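You operate a simulated robot arm through the tools that you are given. There is no shell and no other tool.

Carry out the task below with a simulated two-armed robot. There is one attempt and no reset: what you move stays moved.

JOB
Wipe up the spill on the top of the worktop with the red cloth and put it back.

The check looks at the end state, three seconds after you hand in, the way a careful person would. Anything else that was tipped, shoved, dropped, spilled or broken makes it a failure. Flat cloth is picked up by pressing the open fingertips on it (5 to 10 N) and closing them slowly along it; thin cloth reads only 2 to 8 mm in the jaws.

ROBOT AND FRAMES
Two 7-joint arms with two-finger grippers on one trunk, on a base that drives. Base frame: it is fixed to the floor where the robot stands at the start and does not move with it; the origin is under the middle of the robot, x ahead of it, y to its left, z up. Units: mm, degrees, N and s.
The left shoulder is at the start at [51, 175, 1177], the right one opposite. With the tool pointing down near the work surface each hand reaches from about 100 to 860 mm from the robot's upright axis, wherever it stands, measured 20 degrees to its own side. Places, roughly: red cloth [3250, -1250, 1000]. Payload 2.94 kg a hand.
The TCP of each hand is the grasp point between the finger pads, 30 mm short of the fingertips. In the tool frame z runs along the fingers and y along their closing line. Largest opening 138 mm; the body of the gripper starts 109 mm behind the TCP.
Orientation is told as [roll, pitch, yaw] about the base's x, y, z axes, in that order, counted from this pose: with the fingers straight down and closing along the base's y, the tool's x points along the base's -x, its y along +y and its z along -z.

CONTROLS
- The arms move only by the tool arm_command. It takes "left_rows", "right_rows" or both (then of equal length, played together; a hand with none holds still); each is a list of rows, each an object (a shift or turn left out is 0, a gripper value left out holds the last) with "fingers": the gripper command, from -1 (fully open) to 1 (shut), values between in proportion; "dp": the shift along the tool's x, y, z in mm, a list of three; "dr": the turn, a rotation vector about the tool's x, y, z in degrees, a list of three. In form: [{"fingers": fingers, "dp": [dx, dy, dz], "dr": [ax, ay, az]}, ...]. A call has 1 to 20 rows; each row shifts and turns the commanded pose from where the row before left it, along the tool's axes as they then stand. Rows are played at 5 a second. More than 50 mm and 8.6 degrees between two rows, or a gripper value outside its range, and nothing of the call is played. A pose out of reach is approached as far as the arm can. The call stops where the force on the tool passes 40 N (or 10 N more than at its start, if that is more) or the arm is blocked; 0.2 s more then pass. The fingers move at their own pace and stop on an object; they squeeze with about 24 N. The grip force told is the motor's: it shows also when the fingers shut on nothing. Time passes only in rows, and 0.2 s behind the last, so rows that do not move let the fingers close. It gives the time, the measured TCP pose, the force on the tool (base axes), the opening and the grip force at its end, in the units of the frame above (readings bear some noise), with the torque about the TCP (base axes, N m) and any sound that the robot's microphone picked up.
- Cameras (640 x 400 px; columns grow to the right, rows downward): "scene" is now at [133.5, -13.9, 1668.2]; the picture's right is [-0.12, -0.99, 0.00], its down [-0.66, 0.08, -0.75] and it looks along [0.74, -0.09, -0.66] (base axes); focal length 260 px, centre (320, 200). "left" rides on the left gripper at [71, -19, -146] in its tool frame; the picture's right is [0.26, 0.96, 0.00], its down [-0.85, 0.23, -0.48] and it looks along [-0.46, 0.12, 0.88] (tool axes); focal length 280 px, centre (320, 200). "right" rides on the right gripper at [71, 19, -146] in its tool frame; the picture's right is [-0.26, 0.96, 0.00], its down [-0.85, -0.23, -0.48] and it looks along [-0.46, -0.12, 0.88] (tool axes); focal length 280 px, centre (320, 200). There is no depth. A picture from a camera that has moved, and an enlarged one, comes with that camera's place and axes in the base frame and with its lens. The place of the scene camera against the robot may be out by one fixed shift of up to 12 mm in any direction.
- grab_frame(camera): a new picture of that camera. It takes no simulated time.
- move_column(by): slides the trunk up (or, below 0, down) by that many mm; the arms and the scene camera ride with it, the base frame stays. It gives what a move gives, with no picture.
- base_move(legs): drives the robot by 1 to 6 legs, each [ahead, turn to the left] in mm and degrees, along the robot's own axes; the way and the turn of a leg run together, so that a leg with both is an arc; at most 1500 mm and 180 degrees a leg. The arms and the cameras ride along, it lands a little off, and it stops where it bumps. It gives what a move gives.
- pan_tilt(pan, tilt): turns the head with the scene camera to pan (to the left, within 120 degrees either way) and tilt (down, from -29 to 69), counted from straight ahead of the robot. It gives what a move gives.
- close_up(camera, box): a new picture of the part [left, top, right, bottom] of that camera's present view, enlarged. It takes no simulated time.
- hand_in(): hands the job in; it is judged then, once.

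Nothing tells you exact positions but the pictures and the camera data. Unless the task says otherwise, let go and move clear before handing in.

The tools are called after ">>>" by a JSON object that holds its "name" and its "arguments". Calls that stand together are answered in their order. arm_command: Moves the arms, as the interface text tells. Its arguments: {"type":"object","properties":{"left_rows":{"type":"array","items":{"type":"object","properties":{"fingers":{"type":"number"},"dp":{"type":"array","items":{"type":"number"}},"dr":{"type":"array","items":{"type":"number"}}}}},"right_rows":{"type":"array","items":{"type":"object","properties":{"fingers":{"type":"number"},"dp":{"type":"array","items":{"type":"number"}},"dr":{"type":"array","items":{"type":"number"}}}}}},"required":[]} The other tools are called the same way: move_column (by) slides the trunk up or down; base_move (legs) drives the base; pan_tilt (pan, tilt) turns the head that bears the scene camera; grab_frame (camera) takes a picture; close_up (camera, box) takes an enlarged picture of a part of a camera's view; hand_in () hands the job in.

At the start:

```text
time: 0.0
left_tool_pos: [585.8, 267.2, 1140.6]
left_orientation: [0.0, 0.0, 0.0]
left_wrist_force: [-0.3, -1.0, -0.7]
left_torque: [-0.02, -0.02, 0.0]
left_width: 138.0
left_grasp_force: 0.0
right_tool_pos: [605.9, -317.8, 1101.7]
right_orientation: [0.0, 0.1, 0.0]
right_wrist_force: [0.4, -0.3, 0.4]
right_torque: [-0.01, -0.02, -0.01]
right_width: 137.9
right_grasp_force: 0.0
trunk travel left (down, up): [-350.0, 384.0]
robot x, y, heading: [0.4, 1.9, 0.2]
head pan, tilt: [-6.8, 41.5]
```

scene: 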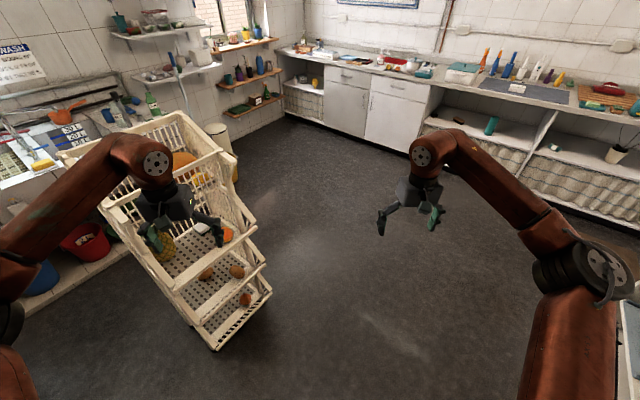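
right: 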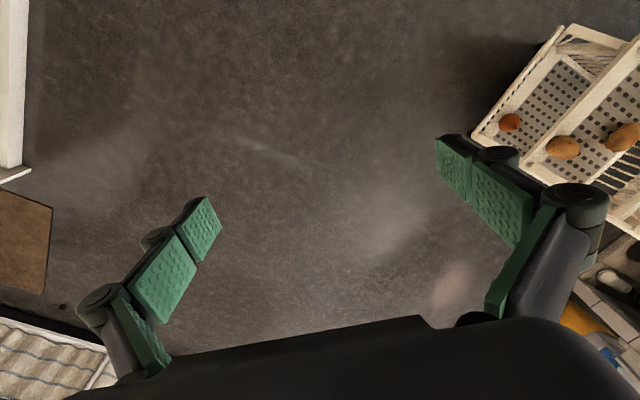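
left: 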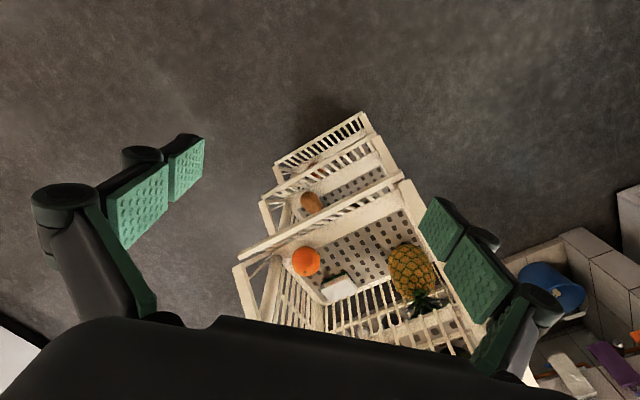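

I see a kitchen: a crate rack to the front left and worktops along the far wall and the right. The red cloth should be near [3250, -1250, 1000], so I look that way first.

>>> {"name": "pan_tilt", "arguments": {"pan": -22, "tilt": 20}}

>>> {"name": "grab_frame", "arguments": {"camera": "scene"}}

>>> {"name": "close_up", "arguments": {"camera": "scene", "box": [240, 100, 440, 225]}}

```text
time: 0.8
left_tool_pos: [583.8, 268.7, 1140.3]
left_orientation: [0.1, 0.0, 0.0]
left_wrist_force: [0.4, 0.0, -0.1]
left_torque: [-0.03, -0.02, -0.01]
left_width: 137.7
left_grasp_force: 0.0
right_tool_pos: [604.9, -316.9, 1103.0]
right_orientation: [0.0, 0.0, 0.0]
right_wrist_force: [-0.2, -0.1, 0.0]
right_torque: [0.0, -0.01, 0.0]
right_width: 137.8
right_grasp_force: 0.1
trunk travel left (down, up): [-350.0, 384.0]
robot x, y, heading: [1.7, -1.9, -0.1]
head pan, tilt: [-22.0, 20.0]
```

```text
taken
camera scene: at [136.5, -38.8, 1701.8], right [-0.37, -0.93, 0.0], down [-0.32, 0.13, -0.94], along [0.87, -0.35, -0.34], focal length 260 px, centre (320, 200)
```

scene: 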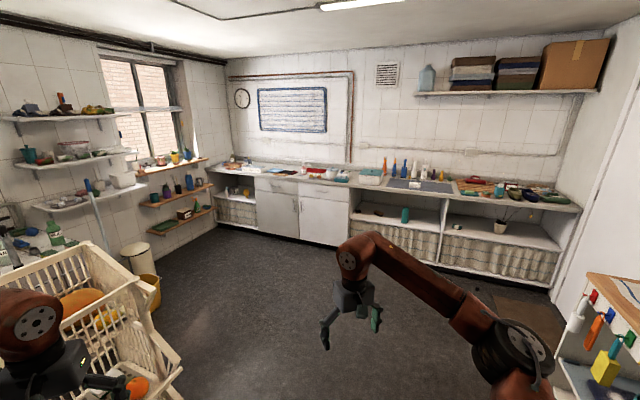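

```text
3.20 times, centred on (340, 162) of scene
camera zoom: at [136.5, -38.8, 1701.8], right [-0.37, -0.93, 0.0], down [-0.32, 0.13, -0.94], along [0.87, -0.35, -0.34], focal length 832 px, centre (256, 320)
```

zoom: 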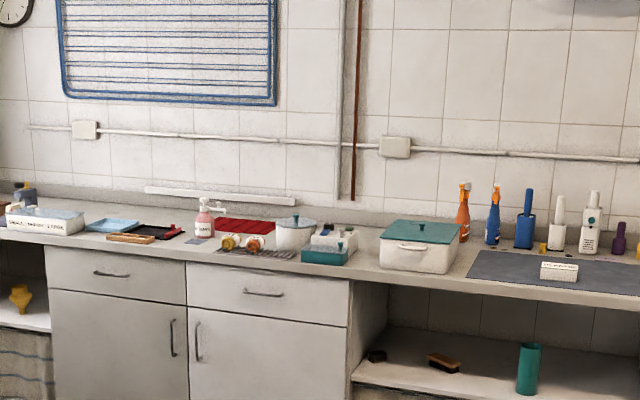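

The worktop along the far wall holds many objects, and a red flat item lies near column 316. I zoom in further along the worktop.

>>> {"name": "close_up", "arguments": {"camera": "scene", "box": [280, 150, 360, 200]}}

>>> {"name": "close_up", "arguments": {"camera": "scene", "box": [440, 160, 580, 248]}}

>>> {"name": "close_up", "arguments": {"camera": "scene", "box": [220, 140, 300, 190]}}

>>> {"name": "close_up", "arguments": {"camera": "scene", "box": [340, 150, 460, 225]}}

```text
8.00 times, centred on (320, 175) of scene
camera zoom: at [136.5, -38.8, 1701.8], right [-0.37, -0.93, 0.0], down [-0.32, 0.13, -0.94], along [0.87, -0.35, -0.34], focal length 2081 px, centre (320, 400)
```

zoom: 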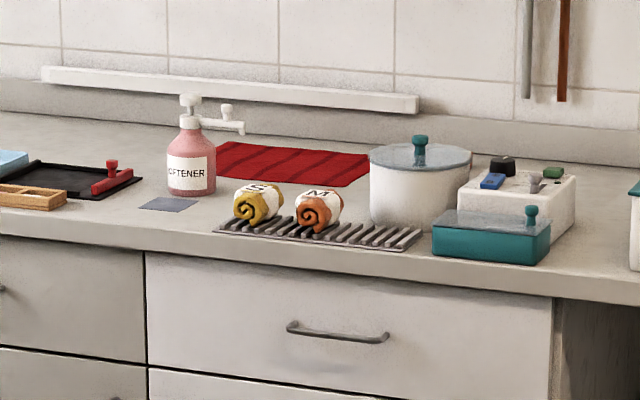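

```text
4.55 times, centred on (510, 204) of scene
camera zoom: at [136.5, -38.8, 1701.8], right [-0.37, -0.93, 0.0], down [-0.32, 0.13, -0.94], along [0.87, -0.35, -0.34], focal length 1182 px, centre (-544, 182)
```

zoom: 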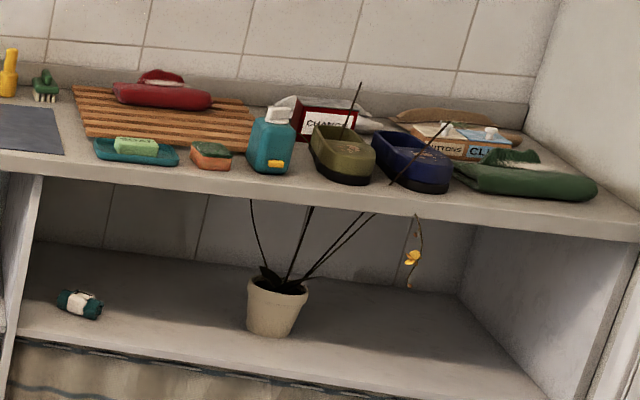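

```text
8.00 times, centred on (260, 165) of scene
camera zoom: at [136.5, -38.8, 1701.8], right [-0.37, -0.93, 0.0], down [-0.32, 0.13, -0.94], along [0.87, -0.35, -0.34], focal length 2081 px, centre (800, 480)
```

zoom: 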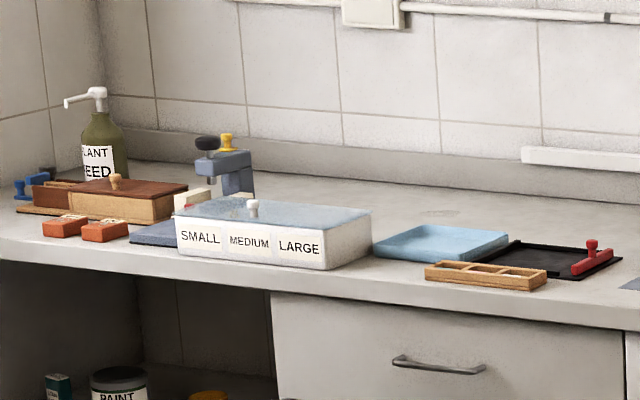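

```text
5.33 times, centred on (400, 188) of scene
camera zoom: at [136.5, -38.8, 1701.8], right [-0.37, -0.93, 0.0], down [-0.32, 0.13, -0.94], along [0.87, -0.35, -0.34], focal length 1387 px, centre (-107, 267)
```

zoom: 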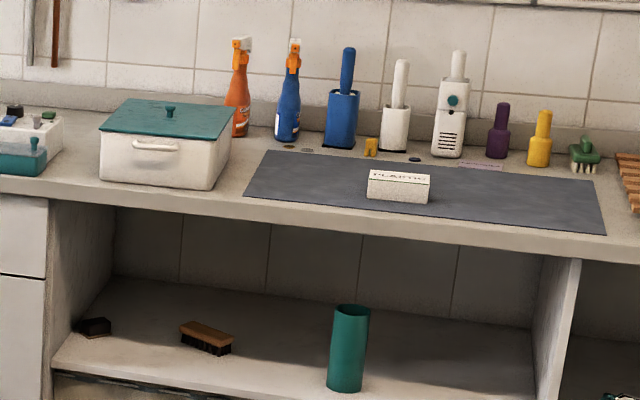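

The worktop runs at about 45° across the base frame, with its front edge near n·p = 2716 for n = (0.71, -0.70) and its top at about z = 900. The red cloth lies at its back near (3260, -1242), but I haven't found the spill, so I drive closer on a path clear of the rack.

>>> {"name": "base_move", "arguments": {"legs": [[0, -18], [1300, 0], [0, -26.6]]}}

>>> {"name": "pan_tilt", "arguments": {"pan": 0, "tilt": 22}}

>>> {"name": "grab_frame", "arguments": {"camera": "scene"}}

```text
time: 9.7
left_tool_pos: [1844.6, -616.3, 1140.7]
left_orientation: [0.0, -0.1, -44.3]
left_wrist_force: [-0.4, -0.6, 0.1]
left_torque: [0.02, -0.03, 0.02]
left_width: 138.0
left_grasp_force: 0.1
right_tool_pos: [1451.5, -1051.4, 1102.1]
right_orientation: [0.0, 0.0, -44.3]
right_wrist_force: [0.2, -0.9, 0.2]
right_torque: [0.03, -0.03, -0.01]
right_width: 137.7
right_grasp_force: 0.0
trunk travel left (down, up): [-350.0, 384.0]
robot x, y, heading: [1237.1, -401.6, -44.6]
head pan, tilt: [-22.0, 20.0]
```

```text
time: 10.6
left_tool_pos: [1844.8, -615.9, 1140.0]
left_orientation: [-0.1, -0.1, -44.2]
left_wrist_force: [-1.0, -0.4, 0.9]
left_torque: [0.02, -0.02, -0.02]
left_width: 138.0
left_grasp_force: 0.0
right_tool_pos: [1451.6, -1050.2, 1101.7]
right_orientation: [0.0, 0.1, -44.3]
right_wrist_force: [0.1, 0.0, 1.2]
right_torque: [0.0, 0.03, -0.05]
right_width: 138.3
right_grasp_force: 0.0
trunk travel left (down, up): [-350.0, 384.0]
robot x, y, heading: [1241.1, -400.9, -44.2]
head pan, tilt: [0.0, 22.0]
```

```text
taken
camera scene: at [1342.6, -502.9, 1698.6], right [-0.7, -0.72, 0.0], down [-0.27, 0.26, -0.93], along [0.66, -0.65, -0.37], focal length 260 px, centre (320, 200)
```

scene: 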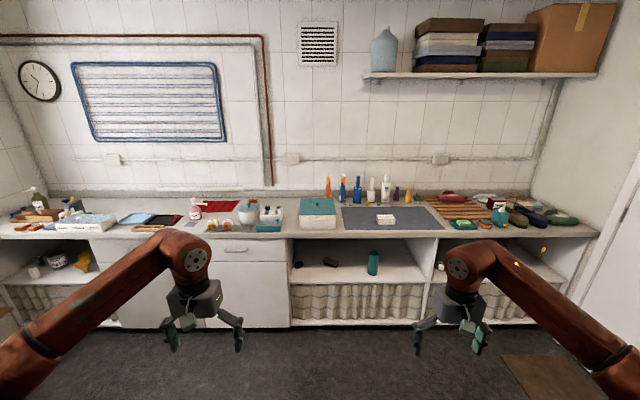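

The robot is now square to the worktop, about 1550 mm from its edge, with the cloth ahead and to the left. I move left and closer, staying off the edge, so I can look for the spill.

>>> {"name": "base_move", "arguments": {"legs": [[0, 41.2], [1000, 0], [0, -41.6]]}}

>>> {"name": "pan_tilt", "arguments": {"pan": 0, "tilt": 35}}

>>> {"name": "grab_frame", "arguments": {"camera": "scene"}}

>>> {"name": "close_up", "arguments": {"camera": "scene", "box": [200, 100, 440, 250]}}

```text
time: 19.6
left_tool_pos: [2845.2, -671.6, 1140.7]
left_orientation: [0.1, 0.0, -44.6]
left_wrist_force: [-0.6, -0.2, 1.1]
left_torque: [0.02, -0.01, 0.02]
left_width: 137.8
left_grasp_force: 0.1
right_tool_pos: [2448.3, -1102.4, 1100.5]
right_orientation: [0.0, 0.0, -44.7]
right_wrist_force: [1.0, -0.2, -0.1]
right_torque: [0.0, -0.03, 0.0]
right_width: 138.1
right_grasp_force: 0.0
trunk travel left (down, up): [-350.0, 384.0]
robot x, y, heading: [2241.2, -450.0, -44.5]
head pan, tilt: [0.0, 22.0]
```

```text
time: 20.4
left_tool_pos: [2845.8, -669.8, 1140.4]
left_orientation: [0.0, -0.1, -44.7]
left_wrist_force: [0.3, -0.3, -0.1]
left_torque: [0.0, -0.01, -0.01]
left_width: 138.1
left_grasp_force: 0.0
right_tool_pos: [2448.1, -1102.9, 1103.0]
right_orientation: [0.1, 0.1, -44.7]
right_wrist_force: [0.0, -0.7, -0.5]
right_torque: [0.01, -0.02, -0.01]
right_width: 138.3
right_grasp_force: 0.1
trunk travel left (down, up): [-350.0, 384.0]
robot x, y, heading: [2241.4, -449.2, -44.3]
head pan, tilt: [0.0, 35.0]
```

```text
taken
camera scene: at [2339.6, -549.9, 1678.0], right [-0.7, -0.71, 0.0], down [-0.41, 0.4, -0.82], along [0.58, -0.58, -0.57], focal length 260 px, centre (320, 200)
```

scene: 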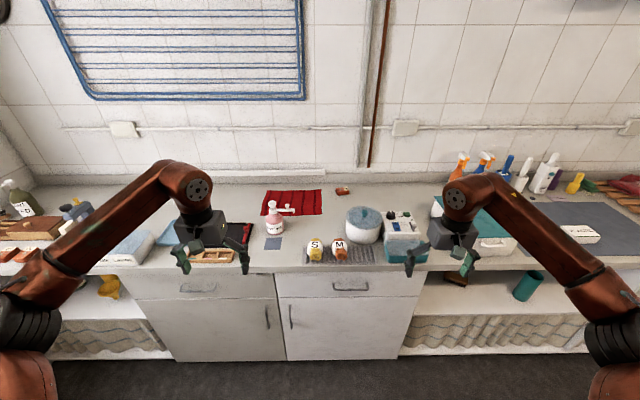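

```text
2.67 times, centred on (320, 175) of scene
camera zoom: at [2339.6, -549.9, 1678.0], right [-0.7, -0.71, 0.0], down [-0.41, 0.4, -0.82], along [0.58, -0.58, -0.57], focal length 694 px, centre (320, 267)
```

zoom: 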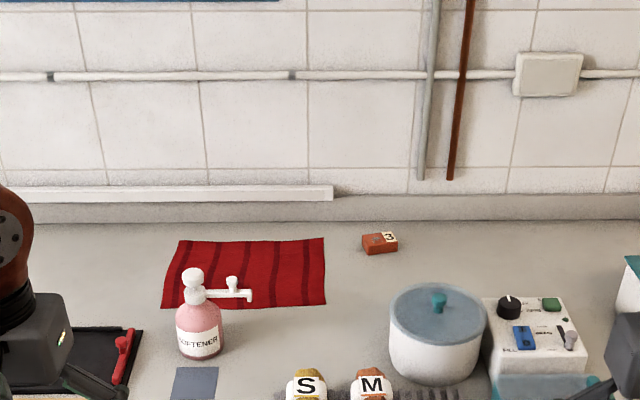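

The red striped cloth lies at the back behind a softener pump bottle, and I still don't see a clear spill. I zoom in on separate stretches of the worktop.

>>> {"name": "close_up", "arguments": {"camera": "scene", "box": [60, 160, 260, 285]}}

>>> {"name": "close_up", "arguments": {"camera": "scene", "box": [220, 180, 380, 280]}}

>>> {"name": "close_up", "arguments": {"camera": "scene", "box": [380, 150, 640, 312]}}

>>> {"name": "grab_frame", "arguments": {"camera": "left"}}

>>> {"name": "grab_frame", "arguments": {"camera": "right"}}

```text
3.20 times, centred on (160, 222) of scene
camera zoom: at [2339.6, -549.9, 1678.0], right [-0.7, -0.71, 0.0], down [-0.41, 0.4, -0.82], along [0.58, -0.58, -0.57], focal length 832 px, centre (832, 128)
```

zoom: 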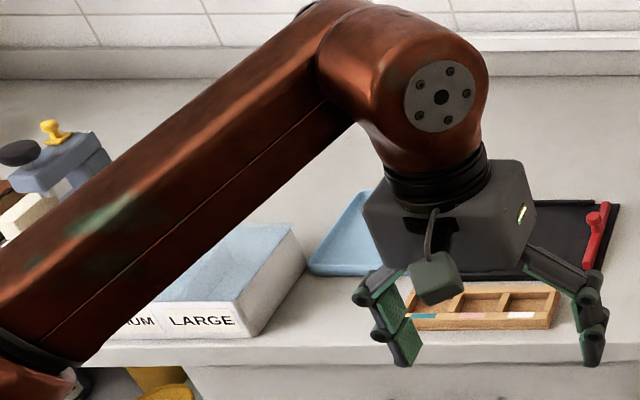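

```text
4.00 times, centred on (300, 230) of scene
camera zoom: at [2339.6, -549.9, 1678.0], right [-0.7, -0.71, 0.0], down [-0.41, 0.4, -0.82], along [0.58, -0.58, -0.57], focal length 1040 px, centre (400, 80)
```

zoom: 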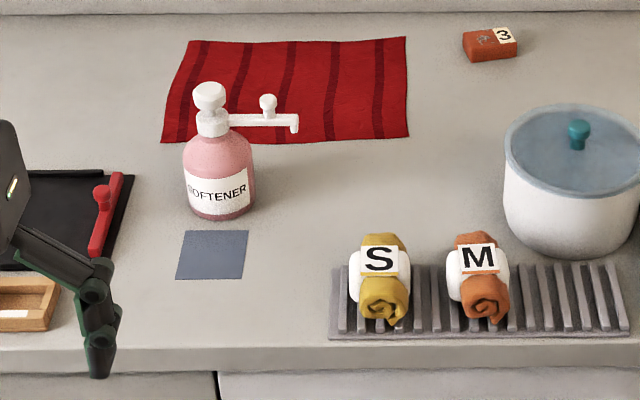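

```text
2.46 times, centred on (510, 231) of scene
camera zoom: at [2339.6, -549.9, 1678.0], right [-0.7, -0.71, 0.0], down [-0.41, 0.4, -0.82], along [0.58, -0.58, -0.57], focal length 640 px, centre (-148, 124)
```

zoom: 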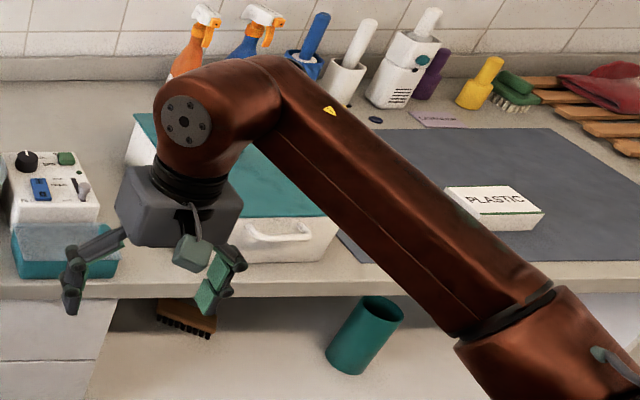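

```text
taken
camera left: at [2780.8, -635.9, 1286.3], right [0.49, 0.87, 0.0], down [0.77, -0.43, 0.48], along [0.41, -0.23, -0.88], focal length 280 px, centre (320, 200)
```

left: 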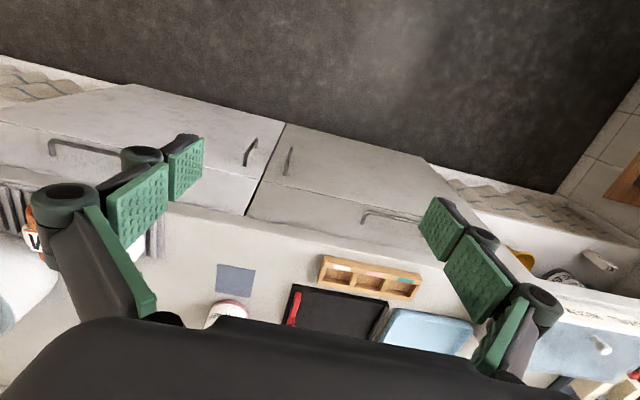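

```text
taken
camera right: at [2411.3, -1039.4, 1248.2], right [0.87, 0.5, 0.0], down [0.44, -0.76, 0.48], along [0.24, -0.41, -0.88], focal length 280 px, centre (320, 200)
```

right: 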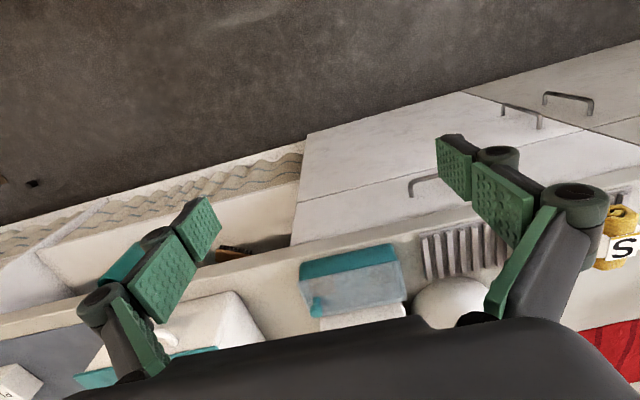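

My arms block much of the worktop. I'll pull the left hand back and up so the left part of the worktop can be seen.

>>> {"name": "arm_command", "arguments": {"left_rows": [{"dp": [50, 0, -20]}, {"dp": [50, 0, -20]}, {"dp": [50, 0, -20]}, {"dp": [50, 0, -20]}, {"dp": [50, 0, -20]}, {"dp": [50, 0, -20]}], "right_rows": [{"dp": [50, 0, -20]}, {"dp": [50, 0, -20]}, {"dp": [50, 0, -20]}, {"dp": [50, 0, -20]}, {"dp": [50, 0, -20]}, {"dp": [50, 0, -20]}]}}

>>> {"name": "grab_frame", "arguments": {"camera": "scene"}}

>>> {"name": "close_up", "arguments": {"camera": "scene", "box": [60, 160, 260, 285]}}

>>> {"name": "close_up", "arguments": {"camera": "scene", "box": [380, 150, 640, 312]}}

```text
refused: row 1 steps farther than a row can; nothing moved
```

```text
taken
camera scene: at [2339.6, -549.9, 1678.0], right [-0.7, -0.71, 0.0], down [-0.41, 0.4, -0.82], along [0.58, -0.58, -0.57], focal length 260 px, centre (320, 200)
```

scene: 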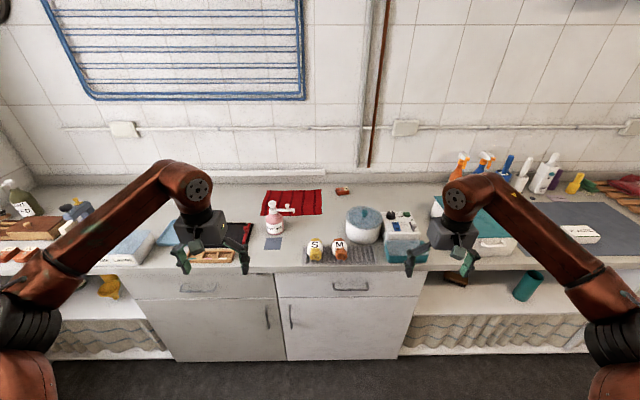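

```text
3.20 times, centred on (160, 222) of scene
camera zoom: at [2339.6, -549.9, 1678.0], right [-0.7, -0.71, 0.0], down [-0.41, 0.4, -0.82], along [0.58, -0.58, -0.57], focal length 832 px, centre (832, 128)
```

zoom: 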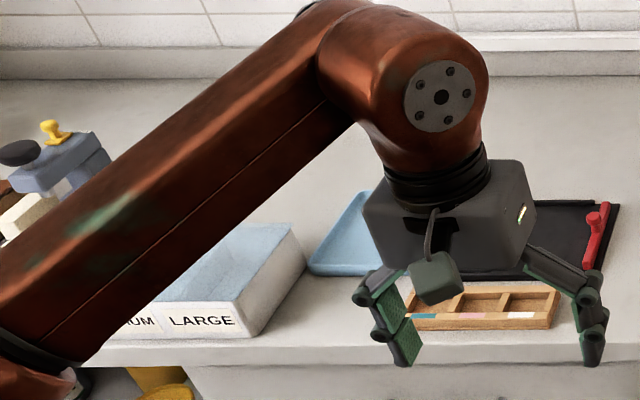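

```text
2.46 times, centred on (510, 231) of scene
camera zoom: at [2339.6, -549.9, 1678.0], right [-0.7, -0.71, 0.0], down [-0.41, 0.4, -0.82], along [0.58, -0.58, -0.57], focal length 640 px, centre (-148, 124)
```

zoom: 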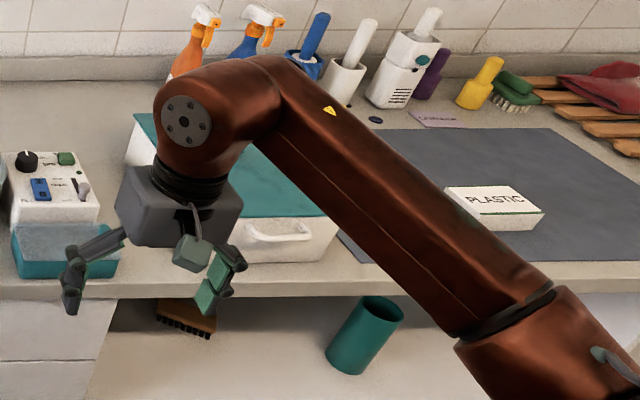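

The step was just over the 50 mm row limit. I repeat the pull-back with smaller steps.

>>> {"name": "arm_command", "arguments": {"left_rows": [{"dp": [45, 0, -10]}, {"dp": [45, 0, -10]}, {"dp": [45, 0, -10]}, {"dp": [45, 0, -10]}, {"dp": [45, 0, -10]}, {"dp": [45, 0, -10]}], "right_rows": [{"dp": [45, 0, -10]}, {"dp": [45, 0, -10]}, {"dp": [45, 0, -10]}, {"dp": [45, 0, -10]}, {"dp": [45, 0, -10]}, {"dp": [45, 0, -10]}]}}

>>> {"name": "grab_frame", "arguments": {"camera": "scene"}}

>>> {"name": "close_up", "arguments": {"camera": "scene", "box": [60, 160, 260, 285]}}

>>> {"name": "close_up", "arguments": {"camera": "scene", "box": [380, 150, 640, 312]}}

```text
time: 21.8
left_tool_pos: [2650.4, -479.0, 1202.5]
left_orientation: [0.0, -0.2, -44.5]
left_wrist_force: [-0.7, 0.1, 0.6]
left_torque: [-0.07, -0.05, -0.01]
left_width: 137.9
left_grasp_force: 0.0
right_tool_pos: [2253.9, -910.6, 1161.5]
right_orientation: [0.0, -0.1, -44.7]
right_wrist_force: [-0.9, 0.7, 0.1]
right_torque: [-0.05, -0.04, 0.0]
right_width: 137.8
right_grasp_force: 0.1
trunk travel left (down, up): [-350.0, 384.0]
robot x, y, heading: [2239.5, -452.6, -44.8]
head pan, tilt: [0.0, 35.0]
```

```text
taken
camera scene: at [2336.9, -547.4, 1678.5], right [-0.7, -0.71, 0.0], down [-0.41, 0.4, -0.82], along [0.58, -0.58, -0.57], focal length 260 px, centre (320, 200)
```

scene: 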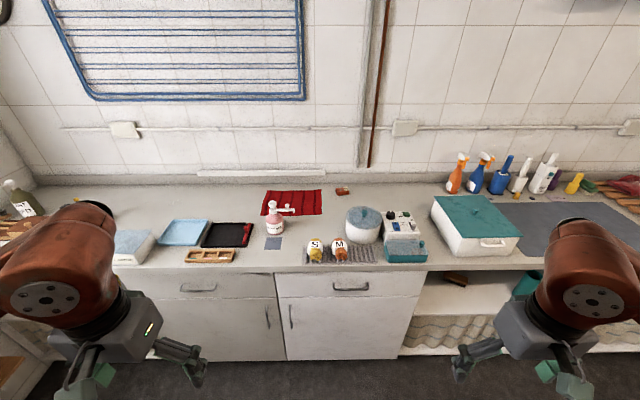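

```text
3.20 times, centred on (160, 222) of scene
camera zoom: at [2336.9, -547.4, 1678.5], right [-0.7, -0.71, 0.0], down [-0.41, 0.4, -0.82], along [0.58, -0.58, -0.57], focal length 832 px, centre (832, 128)
```

zoom: 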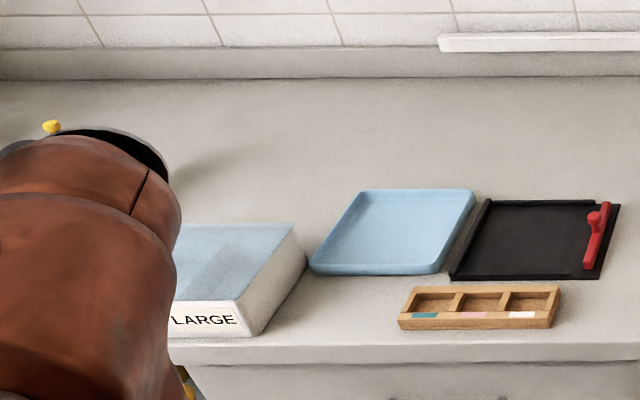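

```text
2.46 times, centred on (510, 231) of scene
camera zoom: at [2336.9, -547.4, 1678.5], right [-0.7, -0.71, 0.0], down [-0.41, 0.4, -0.82], along [0.58, -0.58, -0.57], focal length 640 px, centre (-148, 124)
```

zoom: 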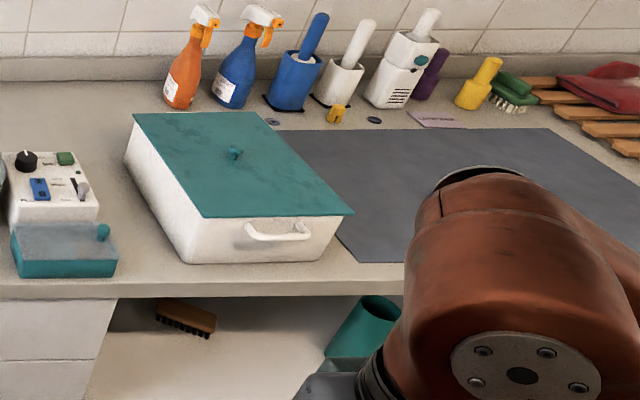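

The spill may be clear liquid: there's a faint sheen behind the blue tray. I zoom in there.

>>> {"name": "close_up", "arguments": {"camera": "scene", "box": [130, 175, 210, 225]}}

>>> {"name": "close_up", "arguments": {"camera": "scene", "box": [90, 170, 170, 220]}}

>>> {"name": "close_up", "arguments": {"camera": "scene", "box": [200, 170, 280, 220]}}

>>> {"name": "close_up", "arguments": {"camera": "scene", "box": [320, 170, 440, 245]}}

```text
8.00 times, centred on (170, 200) of scene
camera zoom: at [2336.9, -547.4, 1678.5], right [-0.7, -0.71, 0.0], down [-0.41, 0.4, -0.82], along [0.58, -0.58, -0.57], focal length 2081 px, centre (1520, 200)
```

zoom: 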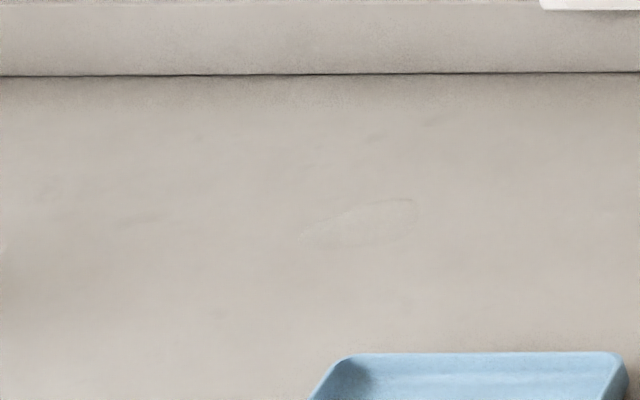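

```text
8.00 times, centred on (130, 195) of scene
camera zoom: at [2336.9, -547.4, 1678.5], right [-0.7, -0.71, 0.0], down [-0.41, 0.4, -0.82], along [0.58, -0.58, -0.57], focal length 2081 px, centre (1840, 240)
```

zoom: 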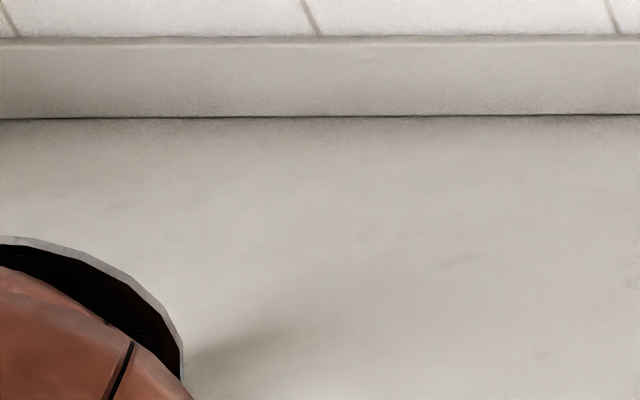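

```text
8.00 times, centred on (240, 195) of scene
camera zoom: at [2336.9, -547.4, 1678.5], right [-0.7, -0.71, 0.0], down [-0.41, 0.4, -0.82], along [0.58, -0.58, -0.57], focal length 2081 px, centre (960, 240)
```

zoom: 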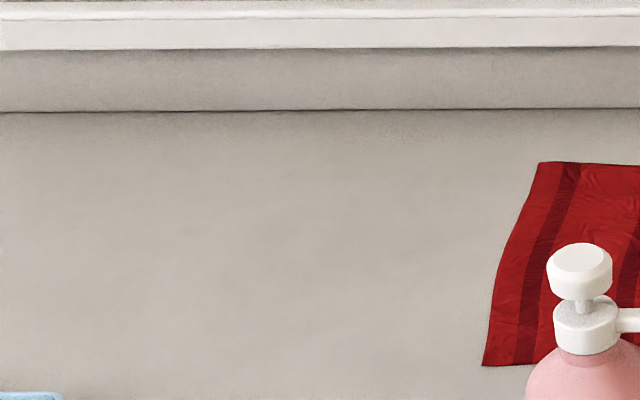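

```text
5.33 times, centred on (380, 208) of scene
camera zoom: at [2336.9, -547.4, 1678.5], right [-0.7, -0.71, 0.0], down [-0.41, 0.4, -0.82], along [0.58, -0.58, -0.57], focal length 1387 px, centre (0, 160)
```

zoom: 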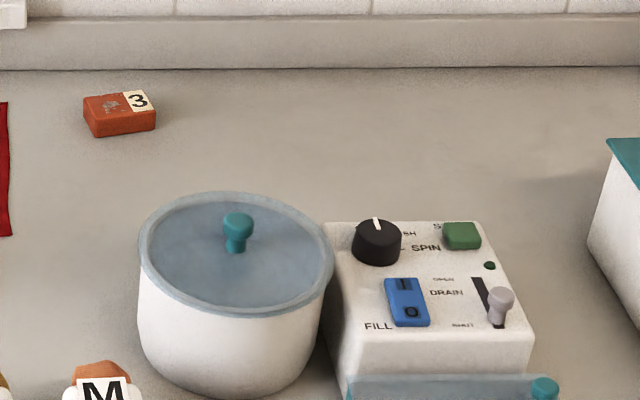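

There is a faint oval wet patch behind the blue tray, at about (3640, -785). Before settling on it I check the right part of the worktop and the far left end.

>>> {"name": "pan_tilt", "arguments": {"pan": -40, "tilt": 25}}

>>> {"name": "close_up", "arguments": {"camera": "scene", "box": [120, 130, 360, 280]}}

>>> {"name": "close_up", "arguments": {"camera": "scene", "box": [300, 120, 540, 270]}}

>>> {"name": "pan_tilt", "arguments": {"pan": 40, "tilt": 30}}

>>> {"name": "close_up", "arguments": {"camera": "scene", "box": [200, 120, 440, 270]}}

>>> {"name": "grab_frame", "arguments": {"camera": "scene"}}

```text
time: 22.9
left_tool_pos: [2653.0, -482.8, 1200.0]
left_orientation: [0.1, 0.0, -44.6]
left_wrist_force: [0.0, -0.3, 0.2]
left_torque: [0.02, 0.02, 0.01]
left_width: 138.1
left_grasp_force: 0.1
right_tool_pos: [2256.1, -912.2, 1162.4]
right_orientation: [0.1, 0.1, -44.8]
right_wrist_force: [-0.1, -0.3, -1.1]
right_torque: [0.02, 0.0, 0.02]
right_width: 138.3
right_grasp_force: 0.1
trunk travel left (down, up): [-350.0, 384.0]
robot x, y, heading: [2236.1, -453.0, -44.5]
head pan, tilt: [-40.0, 25.0]
```

```text
2.67 times, centred on (240, 205) of scene
camera zoom: at [2285.6, -580.1, 1693.7], right [-1.0, -0.09, 0.0], down [-0.04, 0.42, -0.91], along [0.09, -0.9, -0.42], focal length 694 px, centre (533, 187)
```

zoom: 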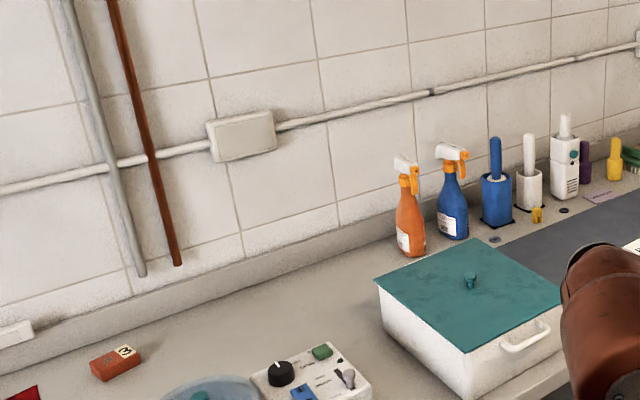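

```text
2.67 times, centred on (420, 195) of scene
camera zoom: at [2285.6, -580.1, 1693.7], right [-1.0, -0.09, 0.0], down [-0.04, 0.42, -0.91], along [0.09, -0.9, -0.42], focal length 694 px, centre (53, 213)
```

zoom: 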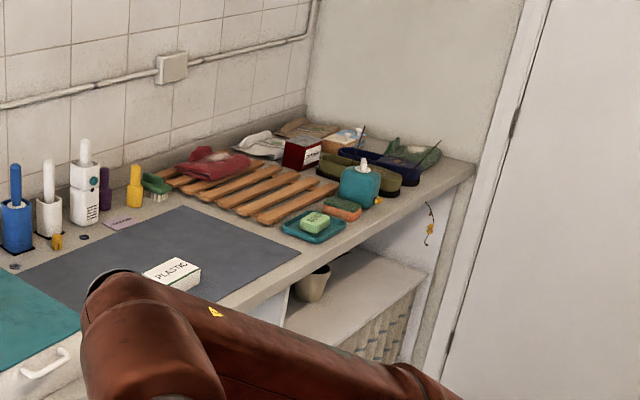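

```text
time: 24.4
left_tool_pos: [2652.4, -481.1, 1200.1]
left_orientation: [-0.1, 0.0, -44.6]
left_wrist_force: [0.8, 0.1, 0.1]
left_torque: [0.03, -0.06, -0.02]
left_width: 138.1
left_grasp_force: 0.1
right_tool_pos: [2256.1, -912.1, 1162.2]
right_orientation: [0.0, 0.0, -44.6]
right_wrist_force: [1.1, 0.7, -0.1]
right_torque: [0.0, 0.0, 0.0]
right_width: 137.9
right_grasp_force: 0.0
trunk travel left (down, up): [-350.0, 384.0]
robot x, y, heading: [2241.9, -451.8, -44.7]
head pan, tilt: [40.0, 30.0]
```

```text
2.67 times, centred on (320, 195) of scene
camera zoom: at [2366.7, -495.4, 1685.8], right [-0.08, -1.0, 0.0], down [-0.5, 0.04, -0.87], along [0.86, -0.07, -0.5], focal length 694 px, centre (320, 213)
```

zoom: 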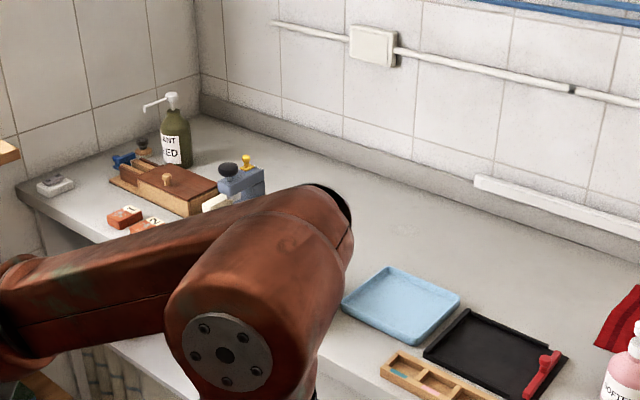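

```text
taken
camera scene: at [2366.7, -495.4, 1685.8], right [-0.08, -1.0, 0.0], down [-0.5, 0.04, -0.87], along [0.86, -0.07, -0.5], focal length 260 px, centre (320, 200)
```

scene: 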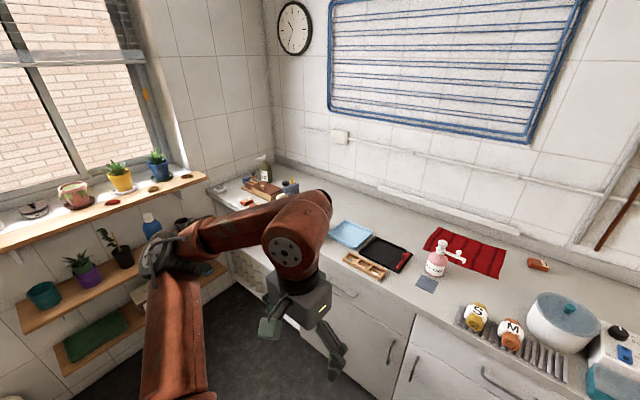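

From this angle the patch shows again behind the blue tray. I zoom in on it.

>>> {"name": "close_up", "arguments": {"camera": "scene", "box": [320, 190, 376, 225]}}

>>> {"name": "close_up", "arguments": {"camera": "scene", "box": [340, 200, 420, 250]}}

>>> {"name": "close_up", "arguments": {"camera": "scene", "box": [400, 220, 500, 282]}}

```text
11.43 times, centred on (348, 208) of scene
camera zoom: at [2366.7, -495.4, 1685.8], right [-0.08, -1.0, 0.0], down [-0.5, 0.04, -0.87], along [0.86, -0.07, -0.5], focal length 2973 px, centre (0, 114)
```

zoom: 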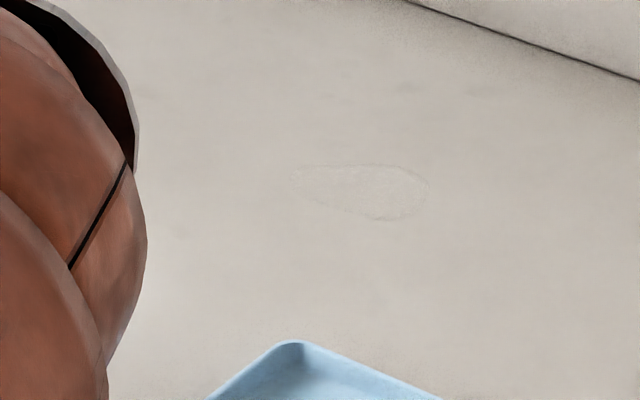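

```text
8.00 times, centred on (380, 225) of scene
camera zoom: at [2366.7, -495.4, 1685.8], right [-0.08, -1.0, 0.0], down [-0.5, 0.04, -0.87], along [0.86, -0.07, -0.5], focal length 2081 px, centre (-160, 0)
```

zoom: 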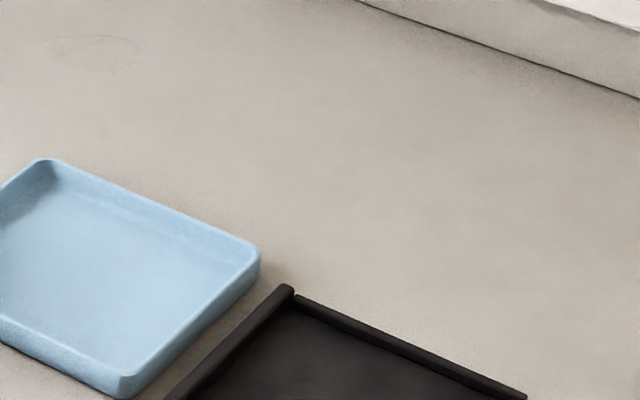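

```text
6.40 times, centred on (450, 251) of scene
camera zoom: at [2366.7, -495.4, 1685.8], right [-0.08, -1.0, 0.0], down [-0.5, 0.04, -0.87], along [0.86, -0.07, -0.5], focal length 1665 px, centre (-512, -126)
```

zoom: 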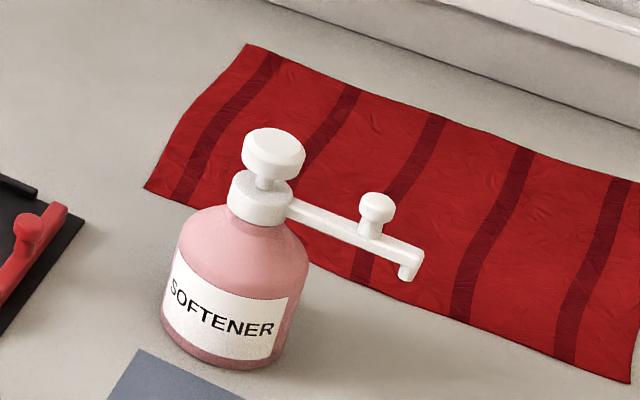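

The spill is a clear, blob-shaped puddle about 75 x 50 mm centred near (3633, -783) at worktop height. Next I look down at my own base to see how close I can drive to the counter.

>>> {"name": "pan_tilt", "arguments": {"pan": 0, "tilt": 69}}

>>> {"name": "grab_frame", "arguments": {"camera": "scene"}}

>>> {"name": "grab_frame", "arguments": {"camera": "left"}}

>>> {"name": "grab_frame", "arguments": {"camera": "right"}}

```text
time: 25.4
left_tool_pos: [2652.5, -482.4, 1199.9]
left_orientation: [0.0, 0.0, -44.5]
left_wrist_force: [0.6, 0.2, -0.1]
left_torque: [0.01, -0.02, 0.02]
left_width: 138.0
left_grasp_force: 0.1
right_tool_pos: [2255.9, -913.1, 1162.7]
right_orientation: [0.0, 0.0, -44.7]
right_wrist_force: [0.2, 0.1, 0.2]
right_torque: [-0.02, 0.0, 0.01]
right_width: 138.0
right_grasp_force: 0.0
trunk travel left (down, up): [-350.0, 384.0]
robot x, y, heading: [2241.4, -449.6, -44.6]
head pan, tilt: [0.0, 68.8]
```

```text
taken
camera scene: at [2316.5, -527.3, 1634.4], right [-0.7, -0.71, 0.0], down [-0.66, 0.65, -0.36], along [0.26, -0.25, -0.93], focal length 260 px, centre (320, 200)
```

scene: 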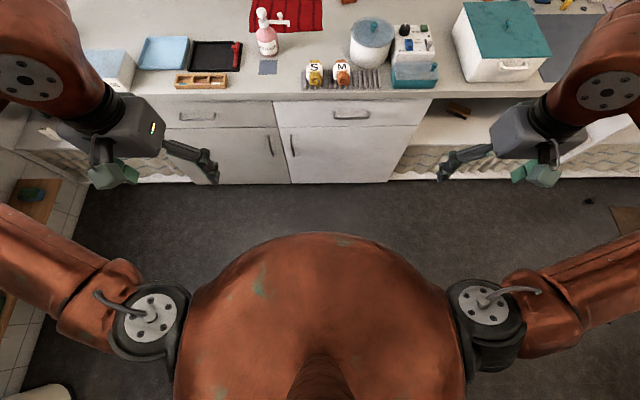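

```text
taken
camera left: at [2588.7, -446.7, 1346.6], right [0.49, 0.87, 0.0], down [0.77, -0.43, 0.48], along [0.41, -0.23, -0.88], focal length 280 px, centre (320, 200)
```

left: 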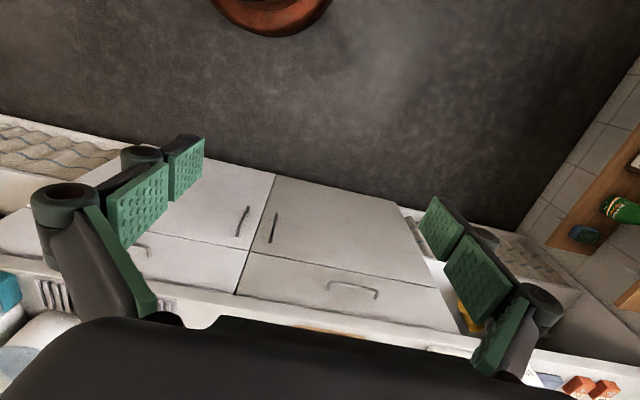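

```text
taken
camera right: at [2219.3, -849.0, 1308.5], right [0.86, 0.5, 0.0], down [0.44, -0.76, 0.48], along [0.24, -0.41, -0.88], focal length 280 px, centre (320, 200)
```

right: 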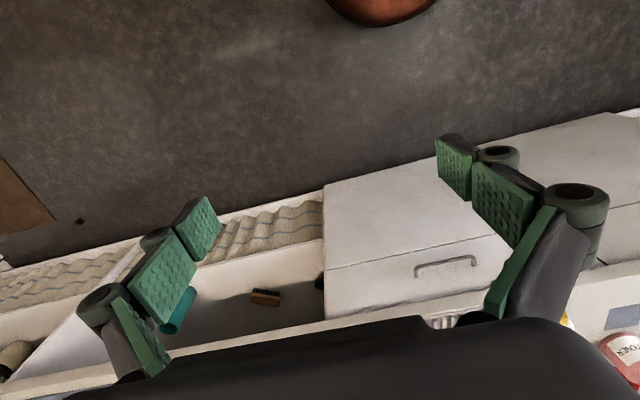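

My base is round with about a 255 mm radius, so I can stand with my axis about 290 mm from the worktop edge. From one spot in front of the gap between cloth and spill, the left hand can drag the cloth left over the spill. The right hand can later drag it back, so I drive there now.

>>> {"name": "base_move", "arguments": {"legs": [[0, 40.2], [614, 0], [0, -40.2]]}}

>>> {"name": "pan_tilt", "arguments": {"pan": 0, "tilt": 55}}

>>> {"name": "grab_frame", "arguments": {"camera": "scene"}}

>>> {"name": "grab_frame", "arguments": {"camera": "left"}}

>>> {"name": "grab_frame", "arguments": {"camera": "right"}}

```text
time: 32.6
left_tool_pos: [3264.1, -523.9, 1200.7]
left_orientation: [0.0, 0.0, -44.4]
left_wrist_force: [-0.4, 0.3, -0.1]
left_torque: [0.02, -0.05, -0.02]
left_width: 138.2
left_grasp_force: 0.0
right_tool_pos: [2868.2, -955.8, 1161.6]
right_orientation: [-0.1, 0.0, -44.3]
right_wrist_force: [0.7, 0.3, 0.2]
right_torque: [-0.01, -0.02, 0.0]
right_width: 137.9
right_grasp_force: 0.1
trunk travel left (down, up): [-350.0, 384.0]
robot x, y, heading: [2854.6, -494.9, -44.3]
head pan, tilt: [0.0, 68.8]
```

```text
time: 33.4
left_tool_pos: [3264.2, -522.4, 1201.3]
left_orientation: [0.0, 0.0, -44.3]
left_wrist_force: [-0.8, 0.0, 0.0]
left_torque: [0.01, -0.01, -0.01]
left_width: 137.8
left_grasp_force: 0.0
right_tool_pos: [2869.7, -955.9, 1162.4]
right_orientation: [0.0, 0.0, -44.5]
right_wrist_force: [0.4, 0.3, -0.5]
right_torque: [-0.01, 0.0, 0.0]
right_width: 138.0
right_grasp_force: 0.2
trunk travel left (down, up): [-350.0, 384.0]
robot x, y, heading: [2852.4, -497.9, -44.2]
head pan, tilt: [0.0, 55.0]
```

```text
taken
camera scene: at [2939.6, -582.2, 1649.7], right [-0.7, -0.72, 0.0], down [-0.59, 0.57, -0.57], along [0.41, -0.4, -0.82], focal length 260 px, centre (320, 200)
```

scene: 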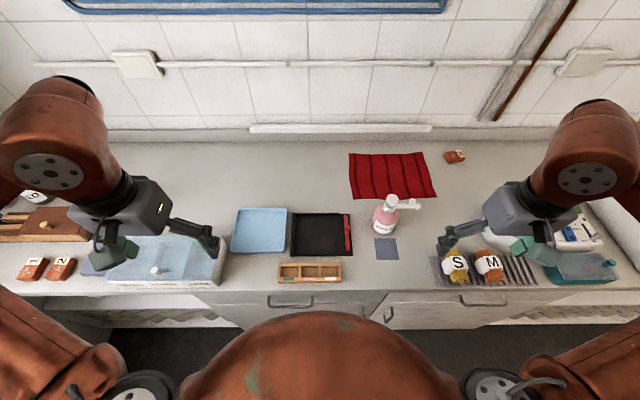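

```text
taken
camera left: at [3199.6, -488.7, 1346.6], right [0.49, 0.87, 0.0], down [0.77, -0.43, 0.48], along [0.41, -0.23, -0.88], focal length 280 px, centre (320, 200)
```

left: 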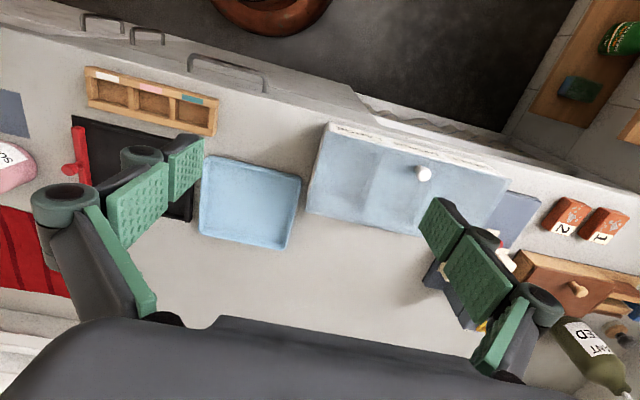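

```text
taken
camera right: at [2832.4, -893.0, 1308.6], right [0.86, 0.51, 0.0], down [0.45, -0.76, 0.48], along [0.24, -0.41, -0.88], focal length 280 px, centre (320, 200)
```

right: 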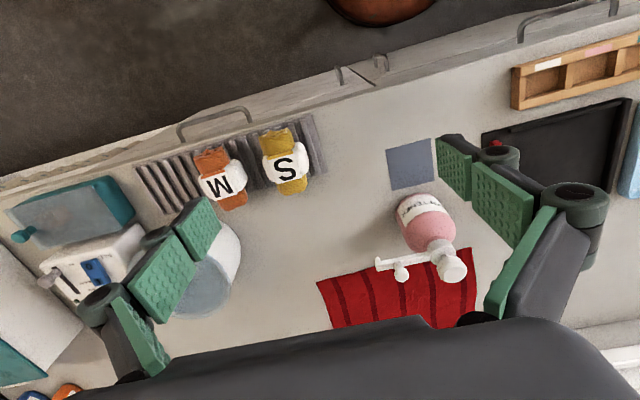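

The robot now stands square to the worktop, about 336 mm from its edge and between cloth and spill. I take close-ups to locate the cloth corners, the spill and the bottle.

>>> {"name": "close_up", "arguments": {"camera": "scene", "box": [330, 130, 490, 230]}}

>>> {"name": "close_up", "arguments": {"camera": "scene", "box": [180, 130, 340, 230]}}

>>> {"name": "close_up", "arguments": {"camera": "right", "box": [300, 170, 500, 295]}}

>>> {"name": "close_up", "arguments": {"camera": "left", "box": [180, 220, 440, 382]}}

```text
4.00 times, centred on (410, 180) of scene
camera zoom: at [2939.6, -582.2, 1649.7], right [-0.7, -0.72, 0.0], down [-0.59, 0.57, -0.57], along [0.41, -0.4, -0.82], focal length 1040 px, centre (-40, 280)
```

zoom: 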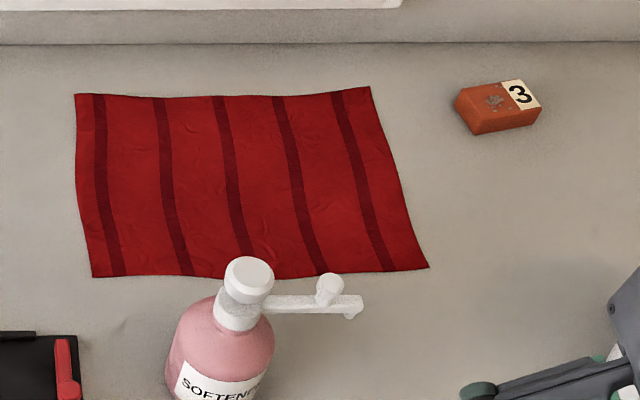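

```text
4.00 times, centred on (260, 180) of scene
camera zoom: at [2939.6, -582.2, 1649.7], right [-0.7, -0.72, 0.0], down [-0.59, 0.57, -0.57], along [0.41, -0.4, -0.82], focal length 1040 px, centre (560, 280)
```

zoom: 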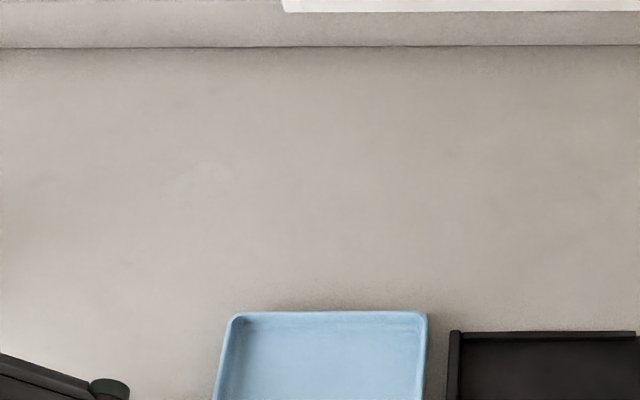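

```text
3.20 times, centred on (400, 232) of right
camera zoom: at [2832.4, -893.0, 1308.6], right [0.86, 0.51, 0.0], down [0.45, -0.76, 0.48], along [0.24, -0.41, -0.88], focal length 897 px, centre (64, 96)
```

zoom: 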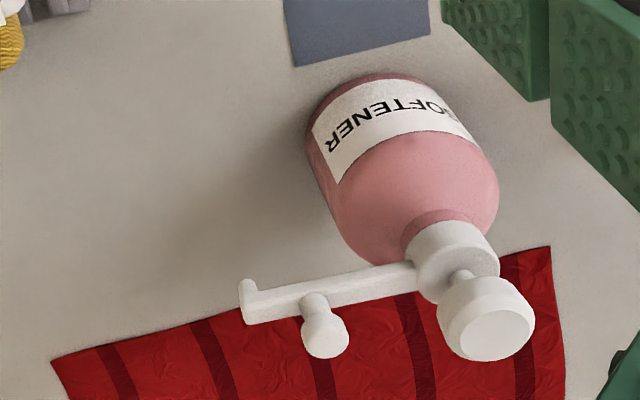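

```text
2.46 times, centred on (310, 301) of left
camera zoom: at [3199.6, -488.7, 1346.6], right [0.49, 0.87, 0.0], down [0.77, -0.43, 0.48], along [0.41, -0.23, -0.88], focal length 690 px, centre (345, -49)
```

zoom: 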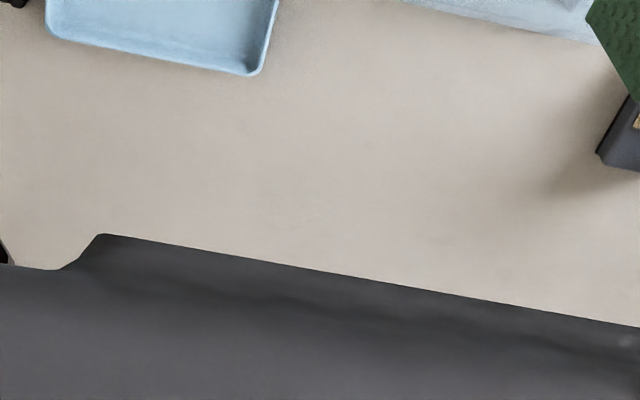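

The predicted spill position falls at about (309, 176) in the scene frame. I enlarge that spot in both cameras.

>>> {"name": "close_up", "arguments": {"camera": "scene", "box": [205, 155, 253, 185]}}

>>> {"name": "close_up", "arguments": {"camera": "left", "box": [260, 280, 340, 330]}}

```text
13.33 times, centred on (229, 170) of scene
camera zoom: at [2939.6, -582.2, 1649.7], right [-0.7, -0.72, 0.0], down [-0.59, 0.57, -0.57], along [0.41, -0.4, -0.82], focal length 3468 px, centre (1533, 600)
```

zoom: 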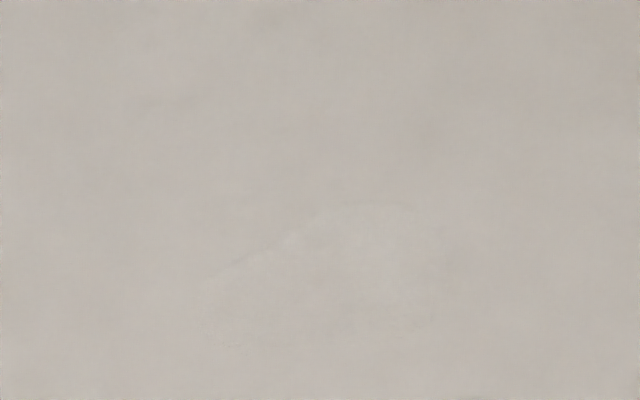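

```text
8.00 times, centred on (300, 305) of left
camera zoom: at [3199.6, -488.7, 1346.6], right [0.49, 0.87, 0.0], down [0.77, -0.43, 0.48], along [0.41, -0.23, -0.88], focal length 2243 px, centre (480, -640)
```

zoom: 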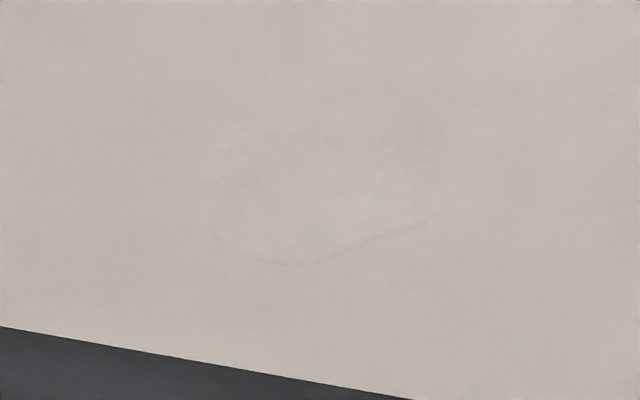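

The spill outline shows in both views, centred at about (3628, -780). The cloth spans about 300 mm along the counter by 230 mm deep, with the softener bottle just in front of it. I move 35 mm closer for reach.

>>> {"name": "base_move", "arguments": {"legs": [[35, 0]]}}

>>> {"name": "grab_frame", "arguments": {"camera": "scene"}}

```text
time: 34.3
left_tool_pos: [3284.2, -543.8, 1203.1]
left_orientation: [0.0, -0.5, -44.3]
left_wrist_force: [-1.1, 0.9, 0.8]
left_torque: [-0.09, -0.09, -0.03]
left_width: 137.8
left_grasp_force: 0.0
right_tool_pos: [2889.5, -976.6, 1164.2]
right_orientation: [0.0, -0.3, -44.4]
right_wrist_force: [-0.2, 1.2, -0.2]
right_torque: [-0.09, -0.1, -0.03]
right_width: 138.0
right_grasp_force: 0.1
trunk travel left (down, up): [-350.0, 384.0]
robot x, y, heading: [2872.2, -516.0, -44.3]
head pan, tilt: [0.0, 55.0]
```

```text
taken
camera scene: at [2958.8, -601.1, 1650.8], right [-0.7, -0.72, 0.0], down [-0.58, 0.57, -0.58], along [0.41, -0.4, -0.82], focal length 260 px, centre (320, 200)
```

scene: 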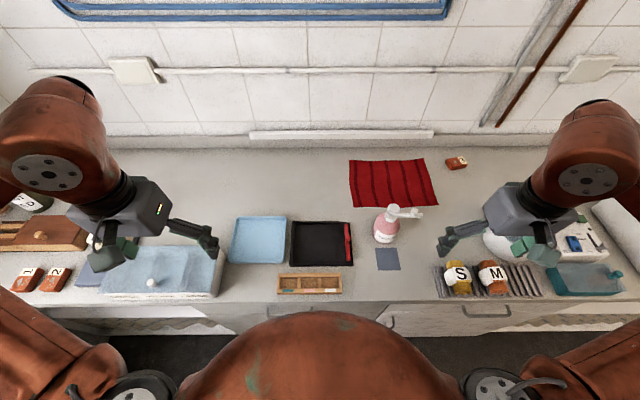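

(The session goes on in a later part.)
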